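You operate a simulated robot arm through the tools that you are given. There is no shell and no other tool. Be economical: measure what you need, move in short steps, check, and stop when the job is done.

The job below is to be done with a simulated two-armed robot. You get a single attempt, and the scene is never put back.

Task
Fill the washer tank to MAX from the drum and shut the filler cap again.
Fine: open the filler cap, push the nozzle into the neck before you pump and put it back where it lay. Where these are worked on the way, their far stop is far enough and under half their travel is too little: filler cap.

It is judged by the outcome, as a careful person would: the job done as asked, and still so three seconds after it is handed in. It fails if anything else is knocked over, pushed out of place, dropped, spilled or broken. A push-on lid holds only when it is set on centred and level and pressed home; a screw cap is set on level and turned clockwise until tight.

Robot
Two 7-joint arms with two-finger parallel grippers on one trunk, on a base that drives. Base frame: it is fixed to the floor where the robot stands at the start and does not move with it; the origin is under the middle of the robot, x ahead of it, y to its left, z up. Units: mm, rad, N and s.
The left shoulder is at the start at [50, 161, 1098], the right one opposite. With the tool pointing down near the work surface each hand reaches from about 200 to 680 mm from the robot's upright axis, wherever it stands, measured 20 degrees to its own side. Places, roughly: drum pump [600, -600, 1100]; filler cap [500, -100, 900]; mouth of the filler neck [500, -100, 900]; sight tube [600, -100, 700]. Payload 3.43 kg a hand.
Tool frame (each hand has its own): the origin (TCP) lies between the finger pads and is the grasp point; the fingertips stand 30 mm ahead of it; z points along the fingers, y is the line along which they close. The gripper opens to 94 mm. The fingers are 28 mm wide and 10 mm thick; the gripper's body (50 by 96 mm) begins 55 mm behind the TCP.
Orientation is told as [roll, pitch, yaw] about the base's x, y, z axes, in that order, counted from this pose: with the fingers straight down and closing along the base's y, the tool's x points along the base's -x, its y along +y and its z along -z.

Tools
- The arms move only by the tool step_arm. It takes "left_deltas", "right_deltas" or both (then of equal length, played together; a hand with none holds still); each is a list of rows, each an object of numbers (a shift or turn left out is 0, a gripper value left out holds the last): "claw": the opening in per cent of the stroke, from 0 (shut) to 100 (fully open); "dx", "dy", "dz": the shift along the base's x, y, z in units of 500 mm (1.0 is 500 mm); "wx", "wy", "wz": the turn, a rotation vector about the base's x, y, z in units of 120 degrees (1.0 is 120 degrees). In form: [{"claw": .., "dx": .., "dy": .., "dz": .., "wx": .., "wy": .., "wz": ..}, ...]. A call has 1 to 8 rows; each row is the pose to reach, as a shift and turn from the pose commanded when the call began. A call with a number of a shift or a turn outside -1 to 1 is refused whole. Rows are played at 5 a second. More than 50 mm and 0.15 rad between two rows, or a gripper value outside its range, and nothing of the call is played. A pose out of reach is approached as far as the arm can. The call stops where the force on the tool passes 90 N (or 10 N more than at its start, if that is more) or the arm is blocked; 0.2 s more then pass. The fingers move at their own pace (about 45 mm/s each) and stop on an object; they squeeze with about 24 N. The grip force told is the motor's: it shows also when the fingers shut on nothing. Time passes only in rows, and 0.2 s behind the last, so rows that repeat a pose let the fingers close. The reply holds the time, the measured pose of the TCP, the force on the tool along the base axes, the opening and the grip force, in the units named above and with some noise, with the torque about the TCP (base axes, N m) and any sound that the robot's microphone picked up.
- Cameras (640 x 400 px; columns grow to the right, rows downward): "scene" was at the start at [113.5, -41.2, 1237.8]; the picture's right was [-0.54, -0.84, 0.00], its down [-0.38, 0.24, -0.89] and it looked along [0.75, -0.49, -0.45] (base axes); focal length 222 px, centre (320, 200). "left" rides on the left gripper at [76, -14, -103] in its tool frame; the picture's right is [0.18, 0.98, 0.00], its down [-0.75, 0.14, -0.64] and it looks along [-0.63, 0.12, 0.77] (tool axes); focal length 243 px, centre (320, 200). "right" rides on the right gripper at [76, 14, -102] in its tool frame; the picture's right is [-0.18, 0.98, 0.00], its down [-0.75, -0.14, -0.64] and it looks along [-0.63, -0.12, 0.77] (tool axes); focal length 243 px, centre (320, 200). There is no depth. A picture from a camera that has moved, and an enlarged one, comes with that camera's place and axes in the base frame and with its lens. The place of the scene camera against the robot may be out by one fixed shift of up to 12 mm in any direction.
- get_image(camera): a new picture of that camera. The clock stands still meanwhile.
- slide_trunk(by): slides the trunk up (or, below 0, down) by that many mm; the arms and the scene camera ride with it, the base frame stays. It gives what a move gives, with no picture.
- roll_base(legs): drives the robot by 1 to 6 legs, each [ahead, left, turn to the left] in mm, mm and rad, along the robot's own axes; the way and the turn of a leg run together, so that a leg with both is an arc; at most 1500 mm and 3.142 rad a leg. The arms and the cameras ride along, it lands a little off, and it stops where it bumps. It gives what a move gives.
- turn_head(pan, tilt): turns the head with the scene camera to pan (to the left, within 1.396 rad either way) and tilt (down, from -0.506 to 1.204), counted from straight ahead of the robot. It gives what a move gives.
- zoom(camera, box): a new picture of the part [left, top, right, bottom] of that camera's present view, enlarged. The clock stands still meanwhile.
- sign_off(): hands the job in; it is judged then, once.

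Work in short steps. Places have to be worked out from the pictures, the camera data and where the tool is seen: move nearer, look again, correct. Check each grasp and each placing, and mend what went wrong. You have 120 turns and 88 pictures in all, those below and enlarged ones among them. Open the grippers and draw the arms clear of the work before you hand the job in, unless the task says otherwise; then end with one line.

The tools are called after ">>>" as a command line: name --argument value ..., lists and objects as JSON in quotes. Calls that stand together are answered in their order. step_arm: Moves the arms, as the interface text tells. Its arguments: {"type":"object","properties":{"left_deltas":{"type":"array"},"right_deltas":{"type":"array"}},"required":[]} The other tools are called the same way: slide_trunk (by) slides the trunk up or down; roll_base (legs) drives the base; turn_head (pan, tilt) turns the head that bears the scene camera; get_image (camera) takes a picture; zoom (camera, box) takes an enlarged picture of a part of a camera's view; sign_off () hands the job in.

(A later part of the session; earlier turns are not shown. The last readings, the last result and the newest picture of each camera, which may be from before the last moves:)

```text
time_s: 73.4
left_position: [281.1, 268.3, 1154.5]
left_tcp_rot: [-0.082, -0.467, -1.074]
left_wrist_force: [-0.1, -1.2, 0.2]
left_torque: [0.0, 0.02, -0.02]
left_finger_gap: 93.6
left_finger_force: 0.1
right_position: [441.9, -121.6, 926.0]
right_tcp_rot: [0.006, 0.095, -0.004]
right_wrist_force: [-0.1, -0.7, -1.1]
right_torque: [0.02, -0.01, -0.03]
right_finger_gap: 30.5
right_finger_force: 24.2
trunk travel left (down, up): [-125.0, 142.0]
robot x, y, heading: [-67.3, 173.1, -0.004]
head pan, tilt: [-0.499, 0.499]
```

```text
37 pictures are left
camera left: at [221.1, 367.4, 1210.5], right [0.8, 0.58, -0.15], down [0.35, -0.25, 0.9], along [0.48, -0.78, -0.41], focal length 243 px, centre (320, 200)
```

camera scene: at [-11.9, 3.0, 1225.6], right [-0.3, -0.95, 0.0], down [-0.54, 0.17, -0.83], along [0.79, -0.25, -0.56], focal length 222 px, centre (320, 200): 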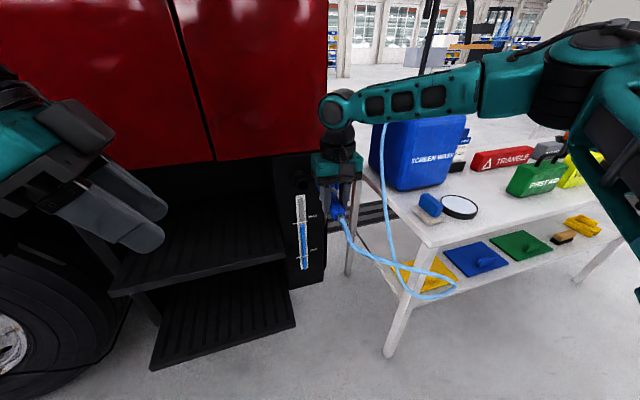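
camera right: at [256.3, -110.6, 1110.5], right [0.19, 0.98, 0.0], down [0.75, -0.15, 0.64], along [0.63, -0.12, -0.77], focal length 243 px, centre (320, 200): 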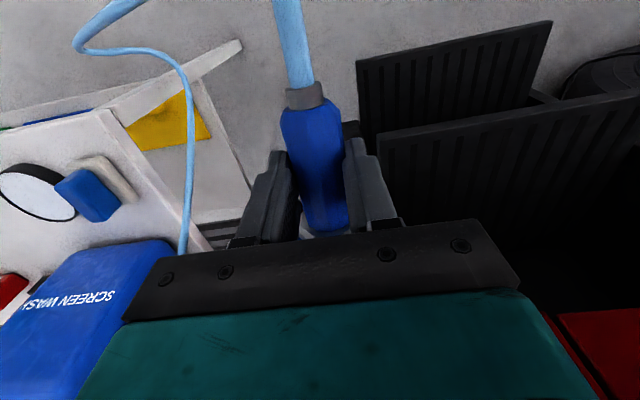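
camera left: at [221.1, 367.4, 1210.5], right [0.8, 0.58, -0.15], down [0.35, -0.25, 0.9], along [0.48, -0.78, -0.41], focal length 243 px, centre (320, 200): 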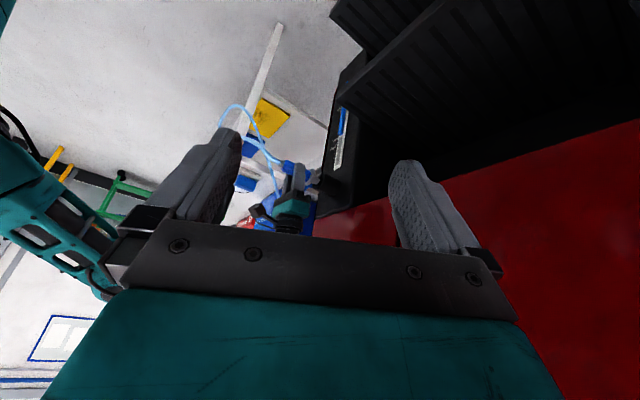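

>>> zoom --camera "left" --box '[260, 140, 360, 215]'

```text
5.33 times, centred on (310, 178) of left
camera zoom: at [221.1, 367.4, 1210.5], right [0.8, 0.58, -0.15], down [0.35, -0.25, 0.9], along [0.48, -0.78, -0.41], focal length 1294 px, centre (373, 320)
```

zoom: 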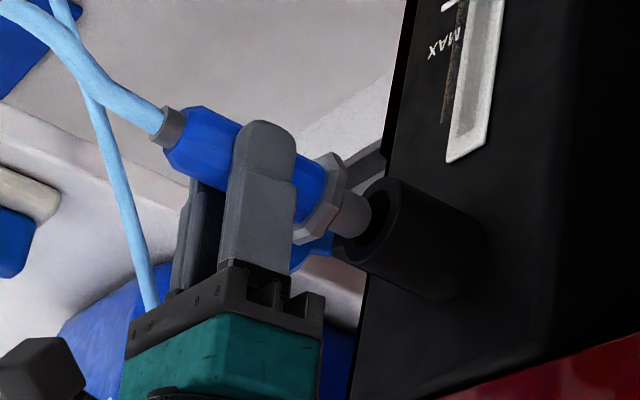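

The tip is entering the bore, well centred. I push on in until the flange meets the mouth.

>>> step_arm --right_deltas '[{"dx": 0.014}, {"dx": 0.028}, {"dx": 0.042}, {"dx": 0.052}]'

>>> zoom --camera "left" --box '[260, 140, 360, 215]'

```text
time_s: 74.4
left_position: [279.8, 269.8, 1155.4]
left_tcp_rot: [-0.077, -0.47, -1.075]
left_wrist_force: [-0.1, -0.9, -0.3]
left_torque: [0.0, -0.02, -0.01]
left_finger_gap: 94.2
left_finger_force: 0.0
right_position: [464.9, -120.0, 926.0]
right_tcp_rot: [0.005, 0.101, -0.005]
right_wrist_force: [-18.2, 5.1, -5.4]
right_torque: [0.08, 0.64, 0.27]
right_finger_gap: 30.3
right_finger_force: 23.9
trunk travel left (down, up): [-125.0, 142.0]
robot x, y, heading: [-68.6, 170.1, -0.001]
head pan, tilt: [-0.499, 0.499]
```

```text
5.33 times, centred on (310, 178) of left
camera zoom: at [219.6, 367.6, 1210.8], right [0.8, 0.58, -0.15], down [0.35, -0.25, 0.9], along [0.48, -0.78, -0.4], focal length 1294 px, centre (373, 320)
```

zoom: 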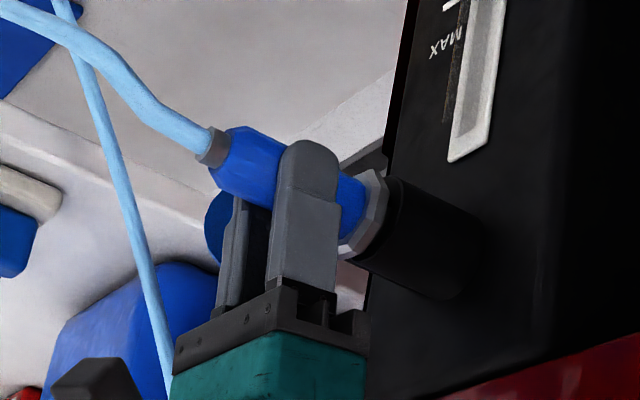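

The flange has met the mouth (−18 N). I press 3 mm more, then loosen the fingers slightly to test whether it stays seated.

>>> step_arm --right_deltas '[{"dx": 0.006}, {"dx": 0.006}, {"dx": 0.003, "claw": 36}, {"dx": 0.003}, {"dx": 0.003}]'

>>> zoom --camera "left" --box '[260, 140, 360, 215]'

```text
time_s: 75.6
left_position: [281.6, 269.8, 1152.9]
left_tcp_rot: [-0.08, -0.472, -1.075]
left_wrist_force: [0.3, -0.4, -0.4]
left_torque: [-0.04, 0.01, 0.0]
left_finger_gap: 94.3
left_finger_force: 0.0
right_position: [469.4, -121.2, 926.7]
right_tcp_rot: [0.006, 0.093, -0.005]
right_wrist_force: [0.4, -0.1, -0.2]
right_torque: [-0.02, 0.01, 0.0]
right_finger_gap: 33.7
right_finger_force: 0.0
trunk travel left (down, up): [-125.0, 142.0]
robot x, y, heading: [-66.5, 170.5, -0.001]
head pan, tilt: [-0.499, 0.499]
```

```text
5.33 times, centred on (310, 178) of left
camera zoom: at [220.8, 367.4, 1210.6], right [0.8, 0.58, -0.15], down [0.35, -0.25, 0.9], along [0.48, -0.78, -0.41], focal length 1294 px, centre (373, 320)
```

zoom: 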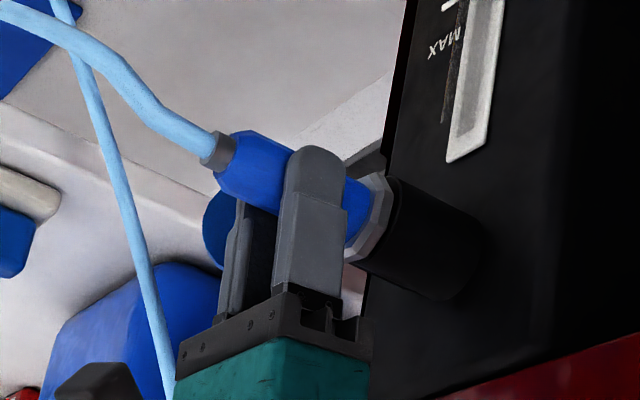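

The nozzle stays seated with no finger contact. I open fully to be sure, wait, and then lift the hand off.

>>> step_arm --right_deltas '[{"claw": 55}, {"claw": 55}, {"claw": 55}, {"dz": 0.0}]'

>>> zoom --camera "left" --box '[260, 140, 360, 215]'

```text
time_s: 76.6
left_position: [280.2, 270.0, 1153.6]
left_tcp_rot: [-0.079, -0.47, -1.075]
left_wrist_force: [0.4, 0.2, 0.8]
left_torque: [0.01, 0.02, 0.03]
left_finger_gap: 94.2
left_finger_force: 0.0
right_position: [469.1, -120.7, 926.6]
right_tcp_rot: [0.006, 0.094, -0.002]
right_wrist_force: [-0.9, -0.3, 0.3]
right_torque: [0.01, 0.04, 0.01]
right_finger_gap: 51.8
right_finger_force: 0.0
trunk travel left (down, up): [-125.0, 142.0]
robot x, y, heading: [-66.3, 171.5, 0.002]
head pan, tilt: [-0.499, 0.499]
```

```text
5.33 times, centred on (310, 178) of left
camera zoom: at [220.8, 367.4, 1210.6], right [0.8, 0.58, -0.15], down [0.35, -0.25, 0.9], along [0.48, -0.78, -0.41], focal length 1294 px, centre (373, 320)
```

zoom: 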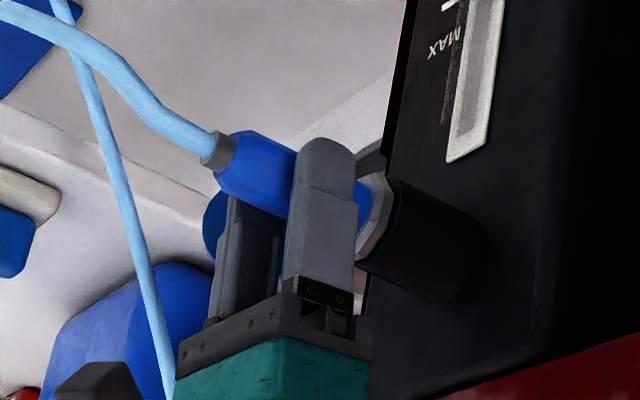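

It holds firmly by itself. I lift the right hand clear, undo its pitch, and draw it back before driving to the pump.

>>> step_arm --right_deltas '[{"dz": 0.08}, {"dz": 0.17}, {"dz": 0.26}, {"dx": -0.06, "dz": 0.33, "wy": -0.02}, {"dx": -0.14, "dz": 0.38, "wy": -0.046}, {"dx": -0.22, "dz": 0.42, "wy": -0.046}]'

>>> zoom --camera "left" --box '[240, 100, 380, 215]'

```text
time_s: 78.0
left_position: [280.3, 270.8, 1153.6]
left_tcp_rot: [-0.077, -0.469, -1.075]
left_wrist_force: [-0.8, -0.9, 0.2]
left_torque: [-0.03, 0.01, 0.03]
left_finger_gap: 94.2
left_finger_force: 0.1
right_position: [360.4, -120.4, 1135.8]
right_tcp_rot: [0.007, -0.002, -0.004]
right_wrist_force: [0.5, -0.3, 0.1]
right_torque: [-0.01, 0.0, 0.0]
right_finger_gap: 51.8
right_finger_force: 0.1
trunk travel left (down, up): [-125.0, 142.0]
robot x, y, heading: [-69.4, 173.4, -0.002]
head pan, tilt: [-0.499, 0.499]
```

```text
3.48 times, centred on (310, 158) of left
camera zoom: at [220.2, 367.5, 1210.7], right [0.8, 0.58, -0.15], down [0.35, -0.25, 0.9], along [0.48, -0.78, -0.4], focal length 844 px, centre (355, 348)
```

zoom: 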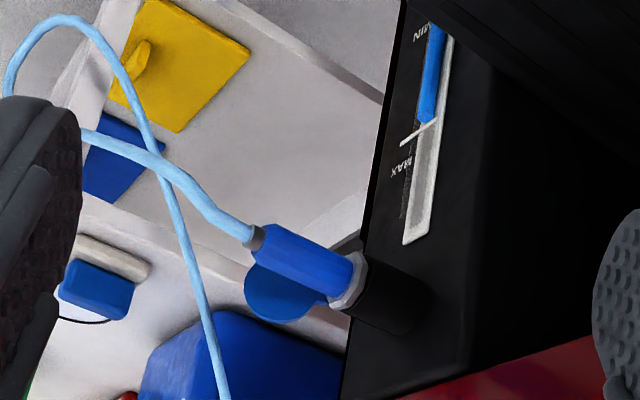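

The nozzle is seated and stable. I drive right 520 mm, then forward 65 mm, and look at the pump.

>>> roll_base --legs '[[0, -520, 0], [65, 0, 0]]'

>>> turn_head --pan -0.4 --tilt 0.3

>>> get_image --camera "scene"

>>> get_image --camera "right"

```text
time_s: 83.7
left_position: [345.3, -251.2, 1154.0]
left_tcp_rot: [-0.081, -0.466, -1.076]
left_wrist_force: [-0.5, 0.3, 1.3]
left_torque: [0.01, 0.01, -0.03]
left_finger_gap: 94.1
left_finger_force: 0.0
right_position: [426.1, -643.2, 1135.8]
right_tcp_rot: [0.004, -0.002, -0.008]
right_wrist_force: [-0.7, 1.1, 0.5]
right_torque: [-0.01, 0.05, 0.03]
right_finger_gap: 51.9
right_finger_force: 0.1
trunk travel left (down, up): [-125.0, 142.0]
robot x, y, heading: [-6.2, -348.8, -0.004]
head pan, tilt: [-0.499, 0.499]
```

```text
time_s: 84.4
left_position: [344.4, -252.5, 1155.2]
left_tcp_rot: [-0.078, -0.47, -1.078]
left_wrist_force: [-0.3, 0.0, 0.5]
left_torque: [-0.03, 0.02, -0.01]
left_finger_gap: 94.0
left_finger_force: 0.1
right_position: [424.5, -642.4, 1135.9]
right_tcp_rot: [0.004, -0.001, -0.006]
right_wrist_force: [-1.1, -0.5, -0.5]
right_torque: [-0.01, 0.0, 0.02]
right_finger_gap: 51.7
right_finger_force: 0.0
trunk travel left (down, up): [-125.0, 142.0]
robot x, y, heading: [-2.9, -353.7, -0.003]
head pan, tilt: [-0.4, 0.3]
```

```text
31 pictures are left
camera scene: at [118.3, -378.4, 1253.0], right [-0.39, -0.92, 0.0], down [-0.27, 0.12, -0.96], along [0.88, -0.38, -0.3], focal length 222 px, centre (320, 200)
```

scene: 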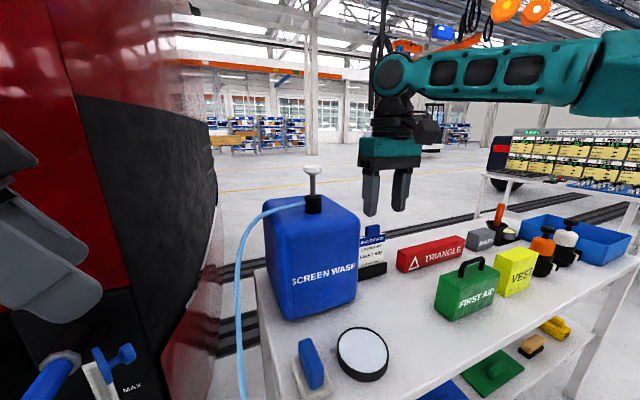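

```text
30 pictures are left
camera right: at [347.9, -629.6, 1238.4], right [0.19, 0.98, 0.01], down [0.75, -0.15, 0.64], along [0.63, -0.12, -0.77], focal length 243 px, centre (320, 200)
```

right: 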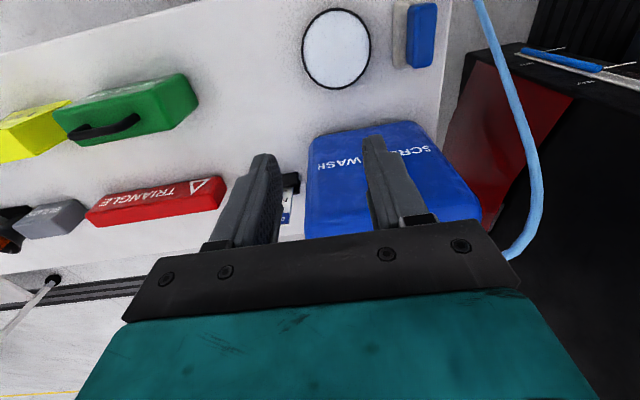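

The pump knob triangulates to about (632,-589,1153). I raise the trunk 120 mm, and move the right hand above it.

>>> slide_trunk --by 120

>>> step_arm --right_deltas '[{"claw": 75, "dx": 0.07, "dy": 0.02}, {"dx": 0.14, "dy": 0.04}, {"dx": 0.21, "dy": 0.06}, {"dx": 0.28, "dy": 0.08}, {"dx": 0.35, "dy": 0.1}, {"dx": 0.4, "dy": 0.106}]'

>>> get_image --camera "right"

```text
time_s: 85.9
left_position: [344.8, -251.9, 1274.0]
left_tcp_rot: [-0.079, -0.467, -1.076]
left_wrist_force: [0.1, -0.2, -0.1]
left_torque: [0.0, -0.01, 0.01]
left_finger_gap: 93.9
left_finger_force: 0.1
right_position: [424.3, -643.6, 1256.3]
right_tcp_rot: [0.007, -0.001, -0.006]
right_wrist_force: [0.1, -0.1, -0.2]
right_torque: [-0.04, 0.0, 0.02]
right_finger_gap: 51.7
right_finger_force: 0.1
trunk travel left (down, up): [-245.0, 22.0]
robot x, y, heading: [-5.4, -349.3, -0.008]
head pan, tilt: [-0.4, 0.3]
```

```text
time_s: 87.3
left_position: [344.3, -251.6, 1273.5]
left_tcp_rot: [-0.078, -0.467, -1.077]
left_wrist_force: [0.2, -0.3, -0.5]
left_torque: [-0.01, -0.01, 0.0]
left_finger_gap: 94.3
left_finger_force: 0.1
right_position: [545.2, -619.1, 1232.0]
right_tcp_rot: [0.006, -0.001, -0.007]
right_wrist_force: [0.1, -0.6, 0.1]
right_torque: [-0.01, -0.04, 0.02]
right_finger_gap: 70.5
right_finger_force: 0.1
right hand out of reach, approached as far as the arm can: row 4, 5, 6
trunk travel left (down, up): [-245.0, 22.0]
robot x, y, heading: [-0.3, -355.0, -0.004]
head pan, tilt: [-0.4, 0.3]
```

```text
29 pictures are left
camera right: at [467.0, -605.3, 1333.7], right [0.19, 0.98, 0.01], down [0.75, -0.15, 0.64], along [0.63, -0.12, -0.77], focal length 243 px, centre (320, 200)
```

right: 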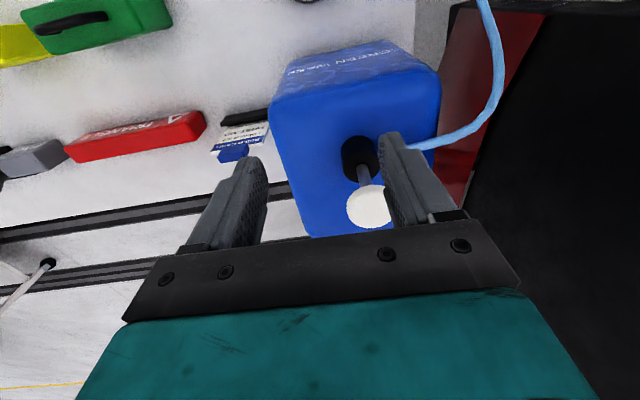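

The knob is confirmed at (632,-588,1153). The straight-down pose lacks reach, so I pitch the hand forward 0.5 rad and take up a position just short of the knob.

>>> step_arm --right_deltas '[{"wy": -0.06, "dx": 0.03, "dy": 0.02, "dz": -0.01}, {"wy": -0.12, "dx": 0.06, "dy": 0.04, "dz": -0.02}, {"wy": -0.18, "dx": 0.09, "dy": 0.062, "dz": -0.03}, {"wy": -0.24, "dx": 0.116, "dy": 0.062, "dz": -0.038}]'

>>> get_image --camera "right"

```text
time_s: 88.3
left_position: [345.1, -251.0, 1273.3]
left_tcp_rot: [-0.079, -0.467, -1.076]
left_wrist_force: [-0.5, -1.2, -0.9]
left_torque: [0.01, 0.0, -0.02]
left_finger_gap: 94.1
left_finger_force: 0.1
right_position: [603.6, -589.7, 1212.9]
right_tcp_rot: [0.012, -0.506, -0.01]
right_wrist_force: [0.3, -0.7, 1.1]
right_torque: [0.0, 0.0, -0.02]
right_finger_gap: 70.3
right_finger_force: 0.1
trunk travel left (down, up): [-245.0, 22.0]
robot x, y, heading: [-3.6, -347.4, -0.005]
head pan, tilt: [-0.4, 0.3]
```

```text
28 pictures are left
camera right: at [486.5, -576.0, 1265.9], right [0.16, 0.98, 0.1], down [0.35, -0.15, 0.93], along [0.92, -0.12, -0.37], focal length 243 px, centre (320, 200)
```

right: 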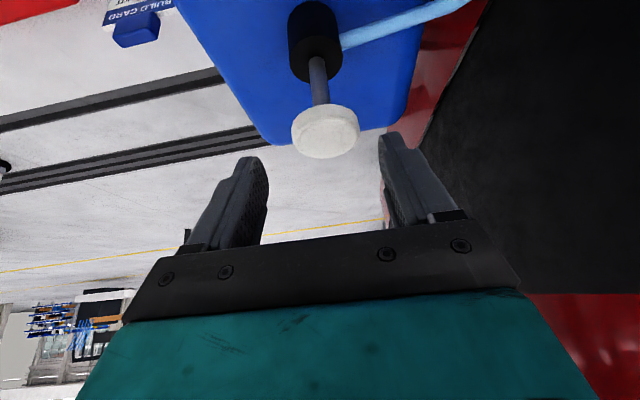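

The knob (≈48 mm across) is centred at about (632,-586,1154). I advance along the fingers and close on it.

>>> step_arm --right_deltas '[{"claw": 80, "dx": 0.01, "dy": 0.006, "dz": -0.02}, {"dx": 0.03, "dy": 0.006, "dz": -0.06}, {"dx": 0.05, "dy": 0.006, "dz": -0.1}, {"dx": 0.05, "dy": 0.006, "dz": -0.1, "claw": 0}, {"dx": 0.05, "dy": 0.006, "dz": -0.1}, {"dx": 0.05, "dy": 0.006, "dz": -0.1}]'

>>> get_image --camera "right"

```text
time_s: 89.7
left_position: [345.8, -250.9, 1273.7]
left_tcp_rot: [-0.081, -0.471, -1.076]
left_wrist_force: [0.2, -0.7, -0.2]
left_torque: [0.02, 0.0, -0.03]
left_finger_gap: 93.8
left_finger_force: 0.0
right_position: [626.3, -585.0, 1165.2]
right_tcp_rot: [0.011, -0.505, -0.006]
right_wrist_force: [0.3, 6.8, -0.9]
right_torque: [0.14, -0.04, 0.16]
right_finger_gap: 46.9
right_finger_force: 37.9
trunk travel left (down, up): [-245.0, 22.0]
robot x, y, heading: [-2.8, -353.0, -0.004]
head pan, tilt: [-0.4, 0.3]
```

```text
27 pictures are left
camera right: at [509.4, -571.4, 1217.0], right [0.16, 0.98, 0.1], down [0.35, -0.15, 0.92], along [0.92, -0.12, -0.37], focal length 243 px, centre (320, 200)
```

right: 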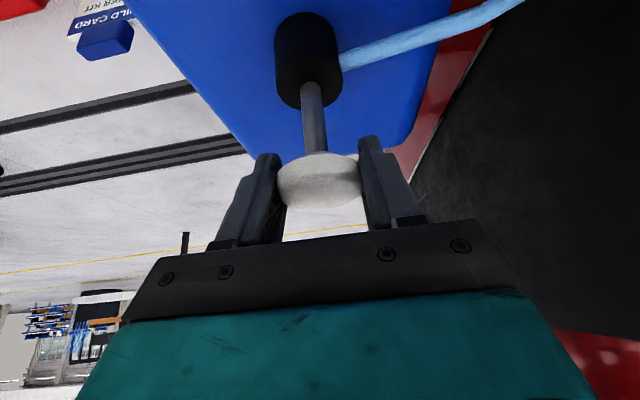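

Gripped. I push the plunger down by 40 mm and watch the force and sound.

>>> step_arm --right_deltas '[{"dz": -0.02}, {"dz": -0.04}, {"dz": -0.06}, {"dz": -0.08}]'

>>> turn_head --pan 0.3 --tilt 0.7

>>> get_image --camera "scene"

```text
time_s: 90.7
left_position: [343.3, -250.4, 1274.9]
left_tcp_rot: [-0.08, -0.472, -1.078]
left_wrist_force: [-0.2, -0.5, -1.1]
left_torque: [-0.02, 0.05, 0.01]
left_finger_gap: 94.0
left_finger_force: 0.0
right_position: [627.3, -585.5, 1126.7]
right_tcp_rot: [0.01, -0.507, -0.009]
right_wrist_force: [-8.4, 8.1, 8.4]
right_torque: [0.38, -0.08, 0.13]
right_finger_gap: 47.0
right_finger_force: 44.8
trunk travel left (down, up): [-245.0, 22.0]
robot x, y, heading: [-5.1, -353.8, -0.007]
head pan, tilt: [-0.4, 0.3]
```

```text
time_s: 91.8
left_position: [344.1, -249.7, 1274.6]
left_tcp_rot: [-0.08, -0.471, -1.078]
left_wrist_force: [-1.1, 0.4, 0.4]
left_torque: [0.01, 0.03, 0.03]
left_finger_gap: 93.7
left_finger_force: 0.1
right_position: [626.4, -585.0, 1124.9]
right_tcp_rot: [0.008, -0.505, -0.007]
right_wrist_force: [-9.4, 10.8, 7.9]
right_torque: [0.2, 0.0, 0.01]
right_finger_gap: 46.9
right_finger_force: 45.0
trunk travel left (down, up): [-245.0, 22.0]
robot x, y, heading: [-3.6, -350.4, -0.002]
head pan, tilt: [0.3, 0.7]
```

```text
26 pictures are left
camera scene: at [111.5, -315.1, 1337.2], right [0.29, -0.96, 0.0], down [-0.61, -0.19, -0.77], along [0.73, 0.22, -0.64], focal length 222 px, centre (320, 200)
```

scene: 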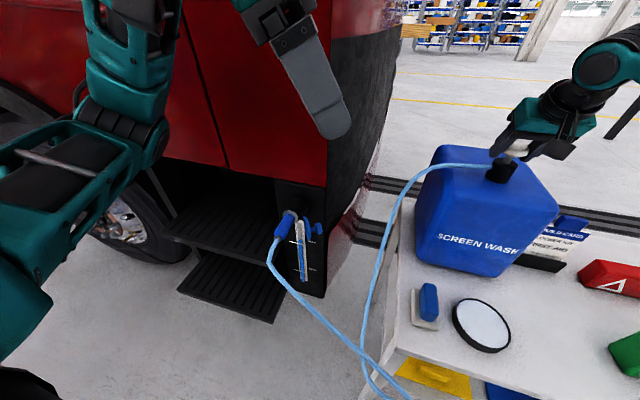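

The plunger moves easily and the sight tube is in view. I press further toward its stop, then zoom on the tube.

>>> step_arm --right_deltas '[{"dz": -0.015}, {"dz": -0.03}]'

>>> zoom --camera "scene" --box '[275, 200, 345, 290]'

```text
time_s: 92.3
left_position: [341.8, -249.6, 1275.7]
left_tcp_rot: [-0.074, -0.473, -1.078]
left_wrist_force: [0.9, 0.3, -0.2]
left_torque: [0.0, 0.01, -0.01]
left_finger_gap: 93.9
left_finger_force: 0.0
right_position: [626.4, -585.0, 1118.2]
right_tcp_rot: [0.012, -0.521, -0.007]
right_wrist_force: [-13.1, 9.5, 31.1]
right_torque: [0.07, 0.76, 0.16]
right_finger_gap: 46.9
right_finger_force: 44.8
trunk travel left (down, up): [-245.0, 22.0]
robot x, y, heading: [-5.5, -348.9, -0.008]
head pan, tilt: [0.3, 0.7]
```

```text
4.44 times, centred on (310, 245) of scene
camera zoom: at [108.5, -314.4, 1338.0], right [0.29, -0.96, 0.0], down [-0.61, -0.19, -0.77], along [0.73, 0.22, -0.64], focal length 986 px, centre (364, 0)
```

zoom: 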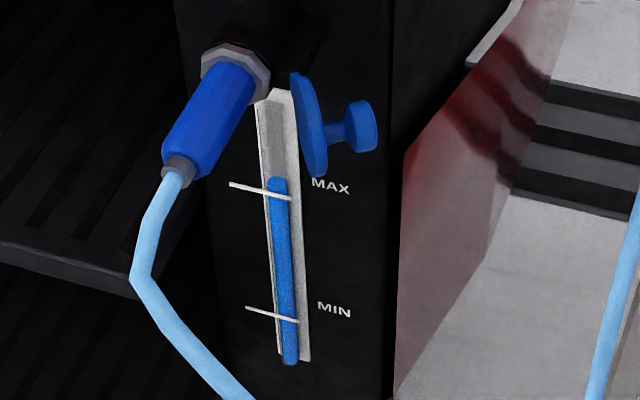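

The plunger is at its bottom (31 N). Triangulating from the earlier views: ticks stand ~23 mm in front of the column, MAX is z≈749, the level was ≈719 and is now ≈740. I pull the plunger up and then make a partial stroke of about 15 mm.

>>> step_arm --right_deltas '[{"dz": 0.02}, {"dz": 0.04}, {"dz": 0.06}, {"dz": 0.08}, {"dz": 0.1}]'

>>> zoom --camera "scene" --box '[290, 220, 330, 280]'

```text
time_s: 93.5
left_position: [344.1, -249.0, 1274.3]
left_tcp_rot: [-0.079, -0.472, -1.075]
left_wrist_force: [0.6, -0.4, -0.3]
left_torque: [0.0, 0.0, 0.0]
left_finger_gap: 93.9
left_finger_force: 0.0
right_position: [627.3, -585.8, 1157.9]
right_tcp_rot: [0.007, -0.5, -0.005]
right_wrist_force: [-7.7, 16.0, 2.4]
right_torque: [0.2, 0.16, 0.01]
right_finger_gap: 46.8
right_finger_force: 44.8
trunk travel left (down, up): [-245.0, 22.0]
robot x, y, heading: [-7.3, -350.4, -0.003]
head pan, tilt: [0.3, 0.7]
```

```text
6.67 times, centred on (310, 250) of scene
camera zoom: at [112.2, -314.3, 1337.0], right [0.29, -0.96, 0.0], down [-0.62, -0.19, -0.77], along [0.73, 0.22, -0.64], focal length 1479 px, centre (387, -133)
```

zoom: 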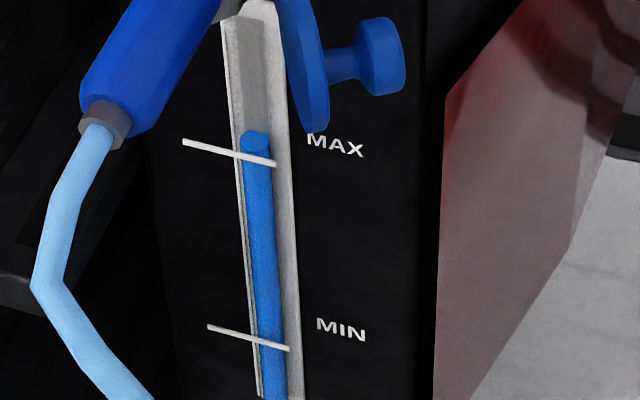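

The absolute reading from this steep angle is uncertain by ~±10 mm, so before pumping more I want a shallower view. I release the knob, retreat along the fingers, back the base off and lower the trunk for a flat look at the tube.

>>> step_arm --right_deltas '[{"claw": 85}, {"claw": 85}, {"dx": -0.04, "dz": 0.08}, {"dx": -0.1, "dz": 0.15}, {"dx": -0.18, "dz": 0.18}]'

>>> roll_base --legs '[[-380, 0, 0]]'

>>> slide_trunk --by -240

>>> turn_head --pan 0.25 --tilt 0.35

>>> get_image --camera "scene"

```text
time_s: 94.8
left_position: [344.0, -251.0, 1274.0]
left_tcp_rot: [-0.08, -0.47, -1.077]
left_wrist_force: [0.2, 0.7, 0.2]
left_torque: [0.0, 0.0, 0.0]
left_finger_gap: 94.0
left_finger_force: 0.1
right_position: [538.6, -589.8, 1246.6]
right_tcp_rot: [0.01, -0.507, -0.009]
right_wrist_force: [-0.3, 0.0, -0.4]
right_torque: [0.01, 0.0, 0.0]
right_finger_gap: 79.9
right_finger_force: 0.1
trunk travel left (down, up): [-245.0, 22.0]
robot x, y, heading: [-5.5, -353.9, -0.003]
head pan, tilt: [0.3, 0.7]
```

```text
time_s: 97.2
left_position: [-36.2, -250.0, 1272.6]
left_tcp_rot: [-0.077, -0.47, -1.082]
left_wrist_force: [-0.6, 0.8, -0.1]
left_torque: [0.04, -0.03, 0.02]
left_finger_gap: 93.7
left_finger_force: 0.1
right_position: [157.4, -588.6, 1247.5]
right_tcp_rot: [0.01, -0.504, -0.014]
right_wrist_force: [-0.2, -0.8, 0.0]
right_torque: [0.02, -0.02, -0.01]
right_finger_gap: 79.8
right_finger_force: 0.1
trunk travel left (down, up): [-245.0, 22.0]
robot x, y, heading: [-387.8, -350.2, -0.01]
head pan, tilt: [0.3, 0.7]
```

```text
time_s: 99.7
left_position: [-35.4, -250.2, 1033.9]
left_tcp_rot: [-0.079, -0.47, -1.083]
left_wrist_force: [-0.2, 0.6, 0.3]
left_torque: [0.0, 0.01, -0.01]
left_finger_gap: 94.2
left_finger_force: 0.0
right_position: [155.4, -589.0, 1007.5]
right_tcp_rot: [0.011, -0.505, -0.014]
right_wrist_force: [-0.5, 0.9, 0.0]
right_torque: [-0.01, -0.03, 0.0]
right_finger_gap: 79.8
right_finger_force: 0.1
trunk travel left (down, up): [-5.0, 262.0]
robot x, y, heading: [-383.1, -347.8, -0.006]
head pan, tilt: [0.3, 0.7]
```

```text
time_s: 100.5
left_position: [-35.3, -250.5, 1033.2]
left_tcp_rot: [-0.078, -0.468, -1.083]
left_wrist_force: [0.4, 0.2, -0.1]
left_torque: [-0.03, 0.01, 0.02]
left_finger_gap: 94.0
left_finger_force: 0.0
right_position: [157.4, -589.4, 1006.9]
right_tcp_rot: [0.012, -0.504, -0.015]
right_wrist_force: [-0.5, 0.3, -0.6]
right_torque: [-0.03, -0.01, -0.02]
right_finger_gap: 80.3
right_finger_force: 0.0
trunk travel left (down, up): [-5.0, 262.0]
robot x, y, heading: [-381.1, -350.1, -0.007]
head pan, tilt: [0.25, 0.351]
```

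```text
23 pictures are left
camera scene: at [-258.4, -317.1, 1128.3], right [0.24, -0.97, 0.0], down [-0.33, -0.08, -0.94], along [0.91, 0.22, -0.34], focal length 222 px, centre (320, 200)
```

scene: 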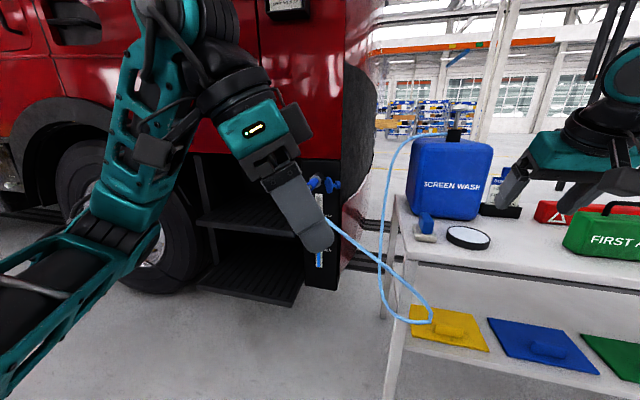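

The left hand hides the tube; I shift it left and zoom.

>>> step_arm --left_deltas '[{"dy": 0.08}, {"dy": 0.16}, {"dy": 0.24}, {"dy": 0.3}]'

>>> zoom --camera "scene" --box '[295, 165, 350, 275]'

```text
time_s: 101.5
left_position: [-48.1, -115.0, 1034.4]
left_tcp_rot: [-0.08, -0.47, -1.082]
left_wrist_force: [1.0, 0.4, 0.2]
left_torque: [0.02, -0.03, 0.0]
left_finger_gap: 93.9
left_finger_force: 0.1
left hand out of reach, approached as far as the arm can: row 4
right_position: [157.1, -588.9, 1006.9]
right_tcp_rot: [0.009, -0.505, -0.012]
right_wrist_force: [0.3, 0.4, 0.1]
right_torque: [-0.03, -0.04, 0.01]
right_finger_gap: 79.8
right_finger_force: 0.1
trunk travel left (down, up): [-5.0, 262.0]
robot x, y, heading: [-390.0, -348.7, -0.004]
head pan, tilt: [0.25, 0.351]
```

```text
3.64 times, centred on (322, 220) of scene
camera zoom: at [-258.5, -317.1, 1128.4], right [0.24, -0.97, 0.0], down [-0.33, -0.08, -0.94], along [0.91, 0.22, -0.34], focal length 807 px, centre (311, 127)
```

zoom: 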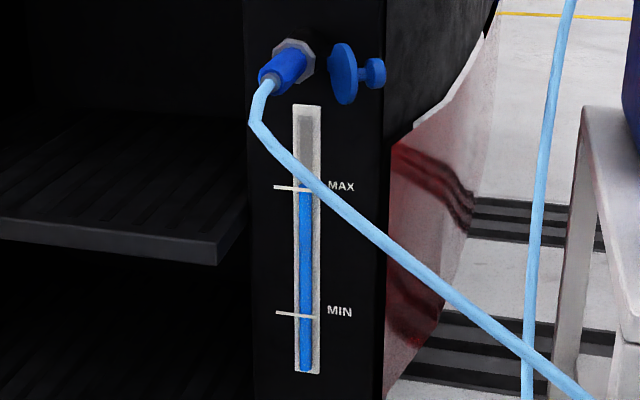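

The hose crosses just at the level; a tighter zoom.

>>> zoom --camera "scene" --box '[305, 202, 333, 222]'

```text
16.00 times, centred on (319, 212) of scene
camera zoom: at [-258.5, -317.1, 1128.4], right [0.24, -0.97, 0.0], down [-0.33, -0.08, -0.94], along [0.91, 0.22, -0.34], focal length 3551 px, centre (336, 8)
```

zoom: 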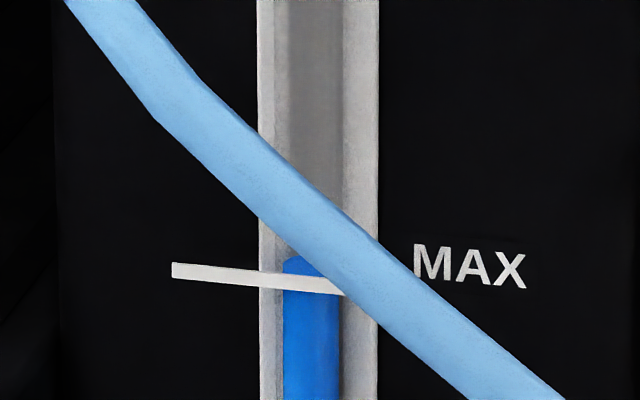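

Very sharp: the column's top is level with the MAX tick within a few mm, depending on the tick's stand-off. For a definite answer I bring the left camera round to a truly horizontal view from the front-left; first the yaw.

>>> step_arm --left_deltas '[{"wz": 0.065, "dx": 0.04}, {"wz": 0.13, "dx": 0.08}, {"wz": 0.195, "dx": 0.13, "dz": -0.03}, {"wz": 0.26, "dx": 0.18, "dz": -0.06}, {"wz": 0.325, "dx": 0.23, "dz": -0.1}, {"wz": 0.39, "dx": 0.28, "dy": 0.03, "dz": -0.15}, {"wz": 0.455, "dx": 0.33, "dy": 0.05, "dz": -0.2}, {"wz": 0.517, "dx": 0.38, "dy": 0.07, "dz": -0.26}]'

>>> step_arm --left_deltas '[{"dz": -0.06, "wy": -0.05}, {"dz": -0.13, "wy": -0.1}, {"dz": -0.2, "wy": -0.15}, {"dz": -0.27, "wy": -0.19}]'

>>> get_image --camera "left"

```text
time_s: 103.3
left_position: [142.0, -79.6, 904.1]
left_tcp_rot: [-0.079, -0.47, 0.003]
left_wrist_force: [-0.1, -0.3, 0.0]
left_torque: [-0.01, 0.01, 0.0]
left_finger_gap: 93.8
left_finger_force: 0.1
right_position: [156.1, -589.6, 1006.4]
right_tcp_rot: [0.011, -0.505, -0.013]
right_wrist_force: [0.1, -1.1, 0.7]
right_torque: [-0.03, 0.02, 0.01]
right_finger_gap: 79.8
right_finger_force: 0.0
trunk travel left (down, up): [-5.0, 262.0]
robot x, y, heading: [-386.2, -344.7, -0.007]
head pan, tilt: [0.25, 0.351]
```

```text
time_s: 104.3
left_position: [139.2, -81.0, 772.1]
left_tcp_rot: [-0.079, -0.87, 0.002]
left_wrist_force: [-0.1, 0.2, -0.1]
left_torque: [0.01, 0.0, -0.02]
left_finger_gap: 94.0
left_finger_force: 0.0
right_position: [156.3, -589.1, 1006.5]
right_tcp_rot: [0.01, -0.506, -0.013]
right_wrist_force: [-1.1, 1.0, 1.1]
right_torque: [0.02, 0.02, 0.05]
right_finger_gap: 79.9
right_finger_force: 0.1
trunk travel left (down, up): [-5.0, 262.0]
robot x, y, heading: [-387.2, -345.0, -0.009]
head pan, tilt: [0.25, 0.351]
```

```text
20 pictures are left
camera left: at [11.8, -89.0, 778.9], right [-0.06, 0.98, -0.19], down [0.01, 0.19, 0.98], along [1.0, 0.06, -0.02], focal length 243 px, centre (320, 200)
```

left: 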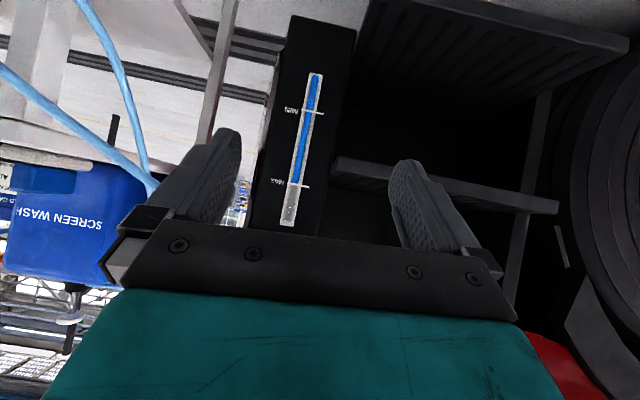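

>>> zoom --camera "left" --box '[280, 170, 316, 196]'

```text
15.38 times, centred on (298, 183) of left
camera zoom: at [11.8, -89.0, 778.9], right [-0.06, 0.98, -0.19], down [0.01, 0.19, 0.98], along [1.0, 0.06, -0.02], focal length 3733 px, centre (658, 462)
```

zoom: 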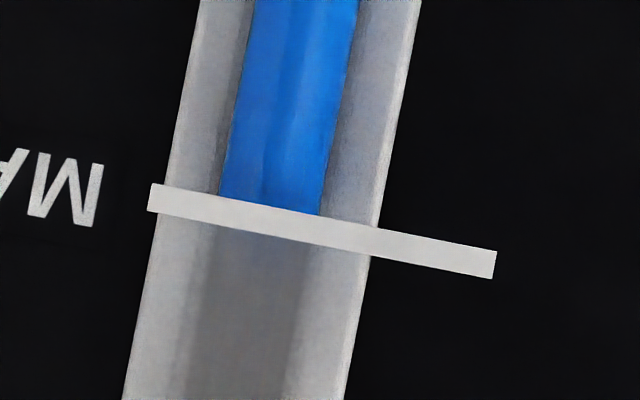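

From a level view the column ends exactly at the MAX tick (within its 4 mm bar) — the tank is filled to MAX. Now I retract the left hand, re-level the right one, and raise the trunk to go and fetch the nozzle.

>>> step_arm --left_deltas '[{"dx": -0.045, "dy": -0.03, "dz": 0.06, "wy": 0.05}, {"dx": -0.09, "dy": -0.06, "dz": 0.12, "wy": 0.1}, {"dx": -0.135, "dy": -0.09, "dz": 0.18, "wy": 0.15}, {"dx": -0.18, "dy": -0.12, "dz": 0.24, "wy": 0.2}, {"dx": -0.225, "dy": -0.16, "dz": 0.3, "wy": 0.25}, {"dx": -0.26, "dy": -0.2, "dz": 0.36, "wy": 0.3}, {"dx": -0.28, "dy": -0.24, "dz": 0.42, "wy": 0.36}, {"dx": -0.28, "dy": -0.28, "dz": 0.48, "wy": 0.415}]' --right_deltas '[{"wy": 0.04, "dx": -0.03}, {"wy": 0.08, "dx": -0.06}, {"wy": 0.12, "dx": -0.09}, {"wy": 0.16, "dx": -0.12}, {"wy": 0.2, "dx": -0.15}, {"wy": 0.24, "dx": -0.18}, {"wy": 0.27, "dx": -0.2}, {"wy": 0.286, "dx": -0.22, "claw": 55}]'

>>> slide_trunk --by 120

```text
time_s: 106.1
left_position: [3.2, -221.1, 1011.2]
left_tcp_rot: [-0.078, 0.003, 0.001]
left_wrist_force: [0.3, 0.8, 0.1]
left_torque: [0.04, -0.01, -0.01]
left_finger_gap: 94.0
left_finger_force: 0.0
right_position: [45.8, -589.7, 1007.7]
right_tcp_rot: [0.002, 0.096, -0.011]
right_wrist_force: [-0.5, 0.4, 0.1]
right_torque: [-0.01, -0.02, -0.03]
right_finger_gap: 51.6
right_finger_force: 0.1
trunk travel left (down, up): [-5.0, 262.0]
robot x, y, heading: [-387.5, -350.2, -0.012]
head pan, tilt: [0.25, 0.351]
```

```text
time_s: 107.6
left_position: [2.5, -220.2, 1130.5]
left_tcp_rot: [-0.078, 0.003, 0.001]
left_wrist_force: [0.4, 0.2, -0.6]
left_torque: [0.01, -0.03, 0.0]
left_finger_gap: 94.3
left_finger_force: 0.0
right_position: [47.8, -588.9, 1125.8]
right_tcp_rot: [0.002, 0.094, -0.013]
right_wrist_force: [-0.5, 0.8, -0.3]
right_torque: [-0.01, 0.06, -0.01]
right_finger_gap: 51.8
right_finger_force: 0.0
trunk travel left (down, up): [-125.0, 142.0]
robot x, y, heading: [-389.5, -349.6, -0.012]
head pan, tilt: [0.25, 0.351]
```

Both hands are set. I drive 520 mm left and 320 mm forward, straightening the heading.

>>> roll_base --legs '[[0, 520, 0.012], [320, 0, 0]]'

>>> get_image --camera "right"

```text
time_s: 114.5
left_position: [325.6, 315.6, 1131.2]
left_tcp_rot: [-0.079, 0.003, 0.012]
left_wrist_force: [0.6, -0.1, -0.9]
left_torque: [-0.03, 0.03, 0.01]
left_finger_gap: 94.1
left_finger_force: 0.0
right_position: [372.5, -52.8, 1126.7]
right_tcp_rot: [0.003, 0.095, 0.0]
right_wrist_force: [0.4, 0.8, -0.2]
right_torque: [-0.02, -0.02, -0.01]
right_finger_gap: 51.6
right_finger_force: 0.1
trunk travel left (down, up): [-125.0, 142.0]
robot x, y, heading: [-59.9, 185.2, 0.001]
head pan, tilt: [0.25, 0.351]
```

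```text
18 pictures are left
camera right: at [306.5, -38.9, 1235.8], right [0.18, 0.98, -0.02], down [0.81, -0.14, 0.57], along [0.56, -0.12, -0.82], focal length 243 px, centre (320, 200)
```

right: 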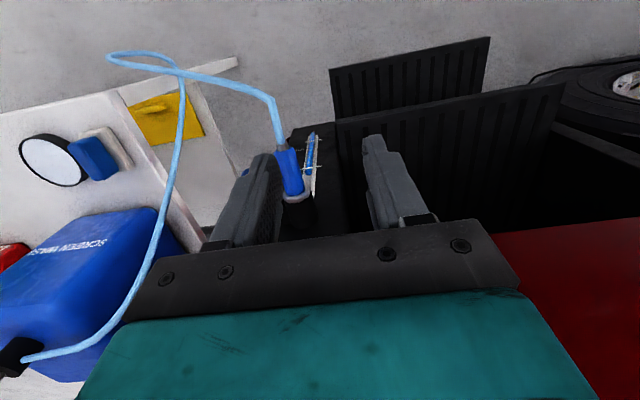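

The nozzle still sits in the neck. I move above the earlier grasp pose (469,-121) and then down, with the fingers open 52 mm.

>>> step_arm --right_deltas '[{"dx": 0.06, "dy": -0.04, "dz": -0.03}, {"dx": 0.12, "dy": -0.09, "dz": -0.08}, {"dx": 0.193, "dy": -0.136, "dz": -0.12}, {"dx": 0.193, "dy": -0.136, "dz": -0.2}]'

>>> get_image --camera "right"

```text
time_s: 115.5
left_position: [323.0, 315.6, 1131.0]
left_tcp_rot: [-0.08, 0.003, 0.012]
left_wrist_force: [0.6, -0.7, 0.2]
left_torque: [0.01, 0.0, 0.0]
left_finger_gap: 93.7
left_finger_force: 0.0
right_position: [470.6, -121.5, 1026.1]
right_tcp_rot: [0.002, 0.094, -0.001]
right_wrist_force: [0.1, -0.3, 0.5]
right_torque: [-0.04, -0.03, -0.02]
right_finger_gap: 51.9
right_finger_force: 0.0
trunk travel left (down, up): [-125.0, 142.0]
robot x, y, heading: [-61.7, 186.2, 0.002]
head pan, tilt: [0.25, 0.351]
```

```text
17 pictures are left
camera right: at [404.4, -108.3, 1135.8], right [0.18, 0.98, -0.02], down [0.81, -0.14, 0.57], along [0.56, -0.12, -0.82], focal length 243 px, centre (320, 200)
```

right: 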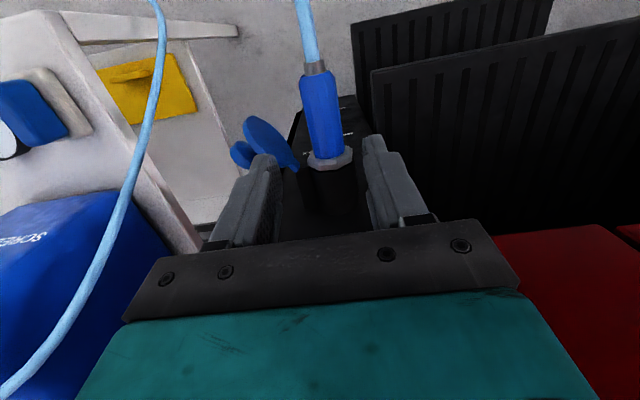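

Nicely centred. I descend the 99 mm to the old grasp pose and close.

>>> step_arm --right_deltas '[{"dz": -0.08, "dx": -0.003}, {"dz": -0.15, "dx": -0.003}, {"dz": -0.199, "dx": -0.003}, {"dz": -0.199, "dx": -0.003, "claw": 0}, {"dz": -0.199, "dx": -0.003}, {"dz": -0.199, "dx": -0.003}]'

>>> get_image --camera "right"

```text
time_s: 116.9
left_position: [324.9, 316.1, 1131.4]
left_tcp_rot: [-0.078, 0.001, 0.012]
left_wrist_force: [0.0, -1.7, 0.5]
left_torque: [-0.01, 0.04, 0.01]
left_finger_gap: 94.2
left_finger_force: 0.0
right_position: [470.1, -120.7, 928.1]
right_tcp_rot: [0.002, 0.096, 0.0]
right_wrist_force: [-1.6, 2.3, -0.8]
right_torque: [0.08, 0.06, 0.12]
right_finger_gap: 30.5
right_finger_force: 23.9
trunk travel left (down, up): [-125.0, 142.0]
robot x, y, heading: [-62.5, 186.3, -0.0]
head pan, tilt: [0.25, 0.351]
```

```text
16 pictures are left
camera right: at [402.8, -106.9, 1037.4], right [0.18, 0.98, -0.02], down [0.81, -0.14, 0.57], along [0.56, -0.12, -0.82], focal length 243 px, centre (320, 200)
```

right: 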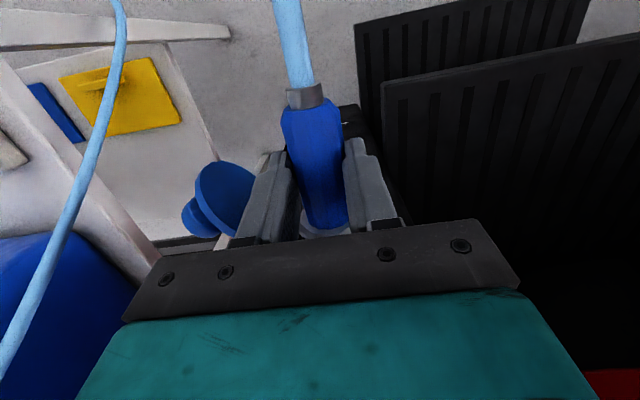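

Held again. I pull it straight out, then raise it, undo the pitch, and bring it to the carrying pose.

>>> step_arm --right_deltas '[{"dx": -0.02}, {"dx": -0.06}, {"dx": -0.12}, {"dx": -0.18}, {"dx": -0.22, "dz": 0.03}, {"dx": -0.24, "dz": 0.09, "wy": -0.015}, {"dx": -0.24, "dz": 0.13, "wy": -0.03}, {"dx": -0.24, "dz": 0.16, "wy": -0.046}]'

>>> get_image --camera "right"

```text
time_s: 118.7
left_position: [325.0, 316.4, 1130.0]
left_tcp_rot: [-0.081, 0.002, 0.011]
left_wrist_force: [-0.1, 0.7, 0.0]
left_torque: [-0.02, 0.0, 0.03]
left_finger_gap: 93.7
left_finger_force: 0.1
right_position: [347.3, -119.8, 1008.0]
right_tcp_rot: [0.002, -0.002, -0.001]
right_wrist_force: [-0.2, 0.2, -1.9]
right_torque: [-0.04, 0.03, 0.0]
right_finger_gap: 30.3
right_finger_force: 24.1
trunk travel left (down, up): [-125.0, 142.0]
robot x, y, heading: [-60.3, 186.7, -0.001]
head pan, tilt: [0.25, 0.351]
```

```text
15 pictures are left
camera right: at [270.1, -106.3, 1110.9], right [0.18, 0.98, 0.0], down [0.75, -0.14, 0.64], along [0.63, -0.12, -0.77], focal length 243 px, centre (320, 200)
```

right: 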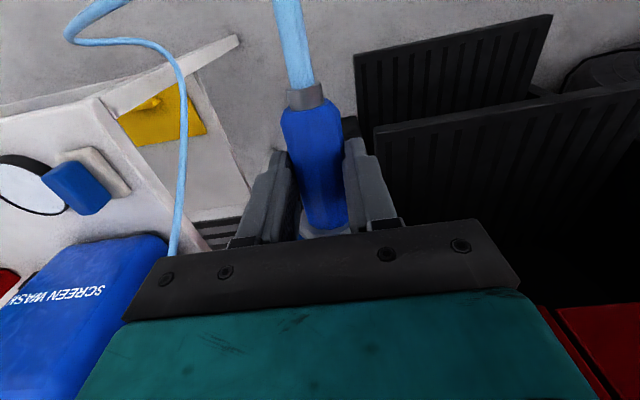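

The nozzle is out and held. I drive back right 533 mm and 58 mm forward to where I picked it up.

>>> roll_base --legs '[[0, -533, 0], [58, 0, 0]]'

>>> step_arm --right_deltas '[{"dz": 0.0}]'

```text
time_s: 124.4
left_position: [384.6, -215.5, 1130.1]
left_tcp_rot: [-0.079, 0.005, 0.011]
left_wrist_force: [-0.2, 0.1, 0.0]
left_torque: [0.03, 0.01, 0.02]
left_finger_gap: 94.0
left_finger_force: 0.1
right_position: [405.8, -651.1, 1007.4]
right_tcp_rot: [0.001, -0.003, -0.002]
right_wrist_force: [-0.2, -0.4, -1.0]
right_torque: [-0.01, 0.09, -0.01]
right_finger_gap: 30.3
right_finger_force: 23.8
trunk travel left (down, up): [-125.0, 142.0]
robot x, y, heading: [-5.0, -347.3, 0.0]
head pan, tilt: [0.25, 0.351]
```

```text
time_s: 124.8
left_position: [384.1, -215.8, 1131.0]
left_tcp_rot: [-0.078, 0.002, 0.011]
left_wrist_force: [0.5, -0.2, -0.6]
left_torque: [-0.01, -0.03, 0.0]
left_finger_gap: 93.9
left_finger_force: 0.0
right_position: [407.2, -652.7, 1007.5]
right_tcp_rot: [-0.001, -0.004, -0.002]
right_wrist_force: [-0.8, 0.3, -1.3]
right_torque: [-0.03, 0.04, 0.01]
right_finger_gap: 30.5
right_finger_force: 24.4
trunk travel left (down, up): [-125.0, 142.0]
robot x, y, heading: [-3.6, -345.9, 0.002]
head pan, tilt: [0.25, 0.351]
```

I move over the original spot and down to z≈830, then look before setting it down.

>>> step_arm --right_deltas '[{"dx": 0.012, "dy": -0.08}, {"dx": 0.024, "dy": -0.16}, {"dx": 0.024, "dy": -0.227}, {"dx": 0.024, "dy": -0.227, "dz": -0.09}, {"dx": 0.024, "dy": -0.227, "dz": -0.18}, {"dx": 0.024, "dy": -0.227, "dz": -0.27}, {"dx": 0.024, "dy": -0.227, "dz": -0.355}]'

>>> get_image --camera "right"

```text
time_s: 126.4
left_position: [384.7, -215.8, 1130.9]
left_tcp_rot: [-0.08, 0.004, 0.01]
left_wrist_force: [0.0, -0.9, -0.7]
left_torque: [0.0, -0.01, -0.02]
left_finger_gap: 94.0
left_finger_force: 0.1
right_position: [417.5, -765.4, 830.5]
right_tcp_rot: [0.001, -0.004, -0.003]
right_wrist_force: [-0.1, -0.5, -1.4]
right_torque: [-0.01, 0.02, -0.04]
right_finger_gap: 30.3
right_finger_force: 24.3
trunk travel left (down, up): [-125.0, 142.0]
robot x, y, heading: [-5.2, -345.7, 0.0]
head pan, tilt: [0.25, 0.351]
```

```text
14 pictures are left
camera right: at [340.7, -751.9, 933.4], right [0.19, 0.98, 0.0], down [0.75, -0.14, 0.64], along [0.63, -0.12, -0.77], focal length 243 px, centre (320, 200)
```

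right: 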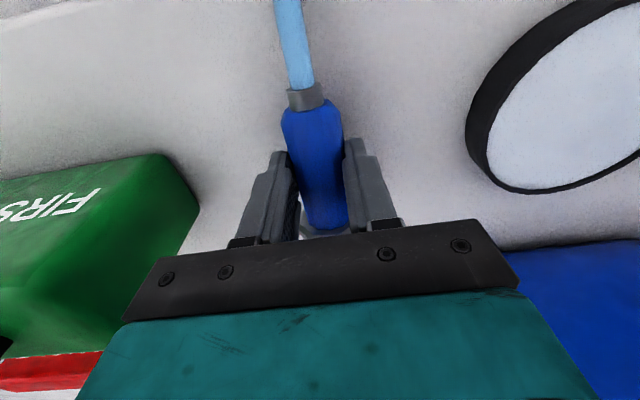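

Now down the remaining ~14 mm in small steps.

>>> step_arm --right_deltas '[{"dz": -0.01}, {"dz": -0.018}, {"dz": -0.024, "dx": 0.002}, {"dz": -0.027, "dx": 0.002}]'

```text
time_s: 127.4
left_position: [383.4, -214.8, 1132.5]
left_tcp_rot: [-0.08, 0.001, 0.008]
left_wrist_force: [0.1, -0.2, 0.6]
left_torque: [0.01, -0.01, 0.01]
left_finger_gap: 94.2
left_finger_force: 0.1
right_position: [419.8, -764.9, 820.0]
right_tcp_rot: [0.001, -0.006, -0.002]
right_wrist_force: [-5.6, -0.9, 15.6]
right_torque: [-0.13, -0.41, -0.06]
right_finger_gap: 30.8
right_finger_force: 23.6
trunk travel left (down, up): [-125.0, 142.0]
robot x, y, heading: [-5.1, -351.0, -0.002]
head pan, tilt: [0.25, 0.351]
```

Table contact (15 N). I release, open wide, and lift.

>>> step_arm --right_deltas '[{"dz": 0.004}, {"dz": 0.004, "claw": 60}, {"dz": 0.004}, {"dz": 0.004}, {"dz": 0.06}, {"dz": 0.14}, {"dz": 0.22}]'

>>> get_image --camera "right"

```text
time_s: 129.0
left_position: [383.7, -215.6, 1131.1]
left_tcp_rot: [-0.079, 0.001, 0.012]
left_wrist_force: [-0.5, 0.0, -0.3]
left_torque: [0.04, 0.03, 0.02]
left_finger_gap: 94.2
left_finger_force: 0.1
right_position: [420.5, -766.3, 927.9]
right_tcp_rot: [0.002, -0.003, -0.003]
right_wrist_force: [-0.2, 0.1, 0.1]
right_torque: [0.02, 0.01, 0.01]
right_finger_gap: 56.8
right_finger_force: 0.0
trunk travel left (down, up): [-125.0, 142.0]
robot x, y, heading: [-1.7, -345.5, -0.0]
head pan, tilt: [0.25, 0.351]
```

```text
13 pictures are left
camera right: at [342.2, -751.9, 1029.9], right [0.19, 0.98, 0.0], down [0.75, -0.14, 0.64], along [0.63, -0.12, -0.77], focal length 243 px, centre (320, 200)
```

right: 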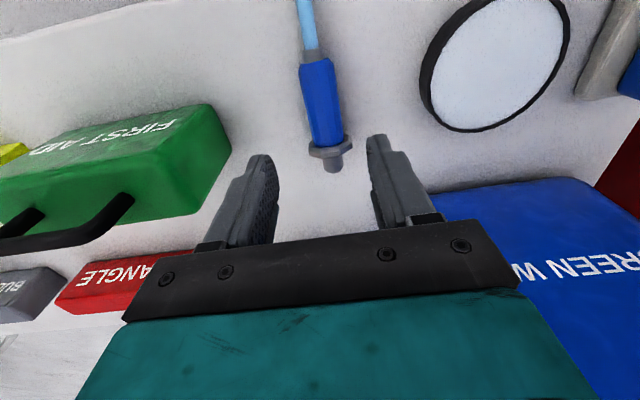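

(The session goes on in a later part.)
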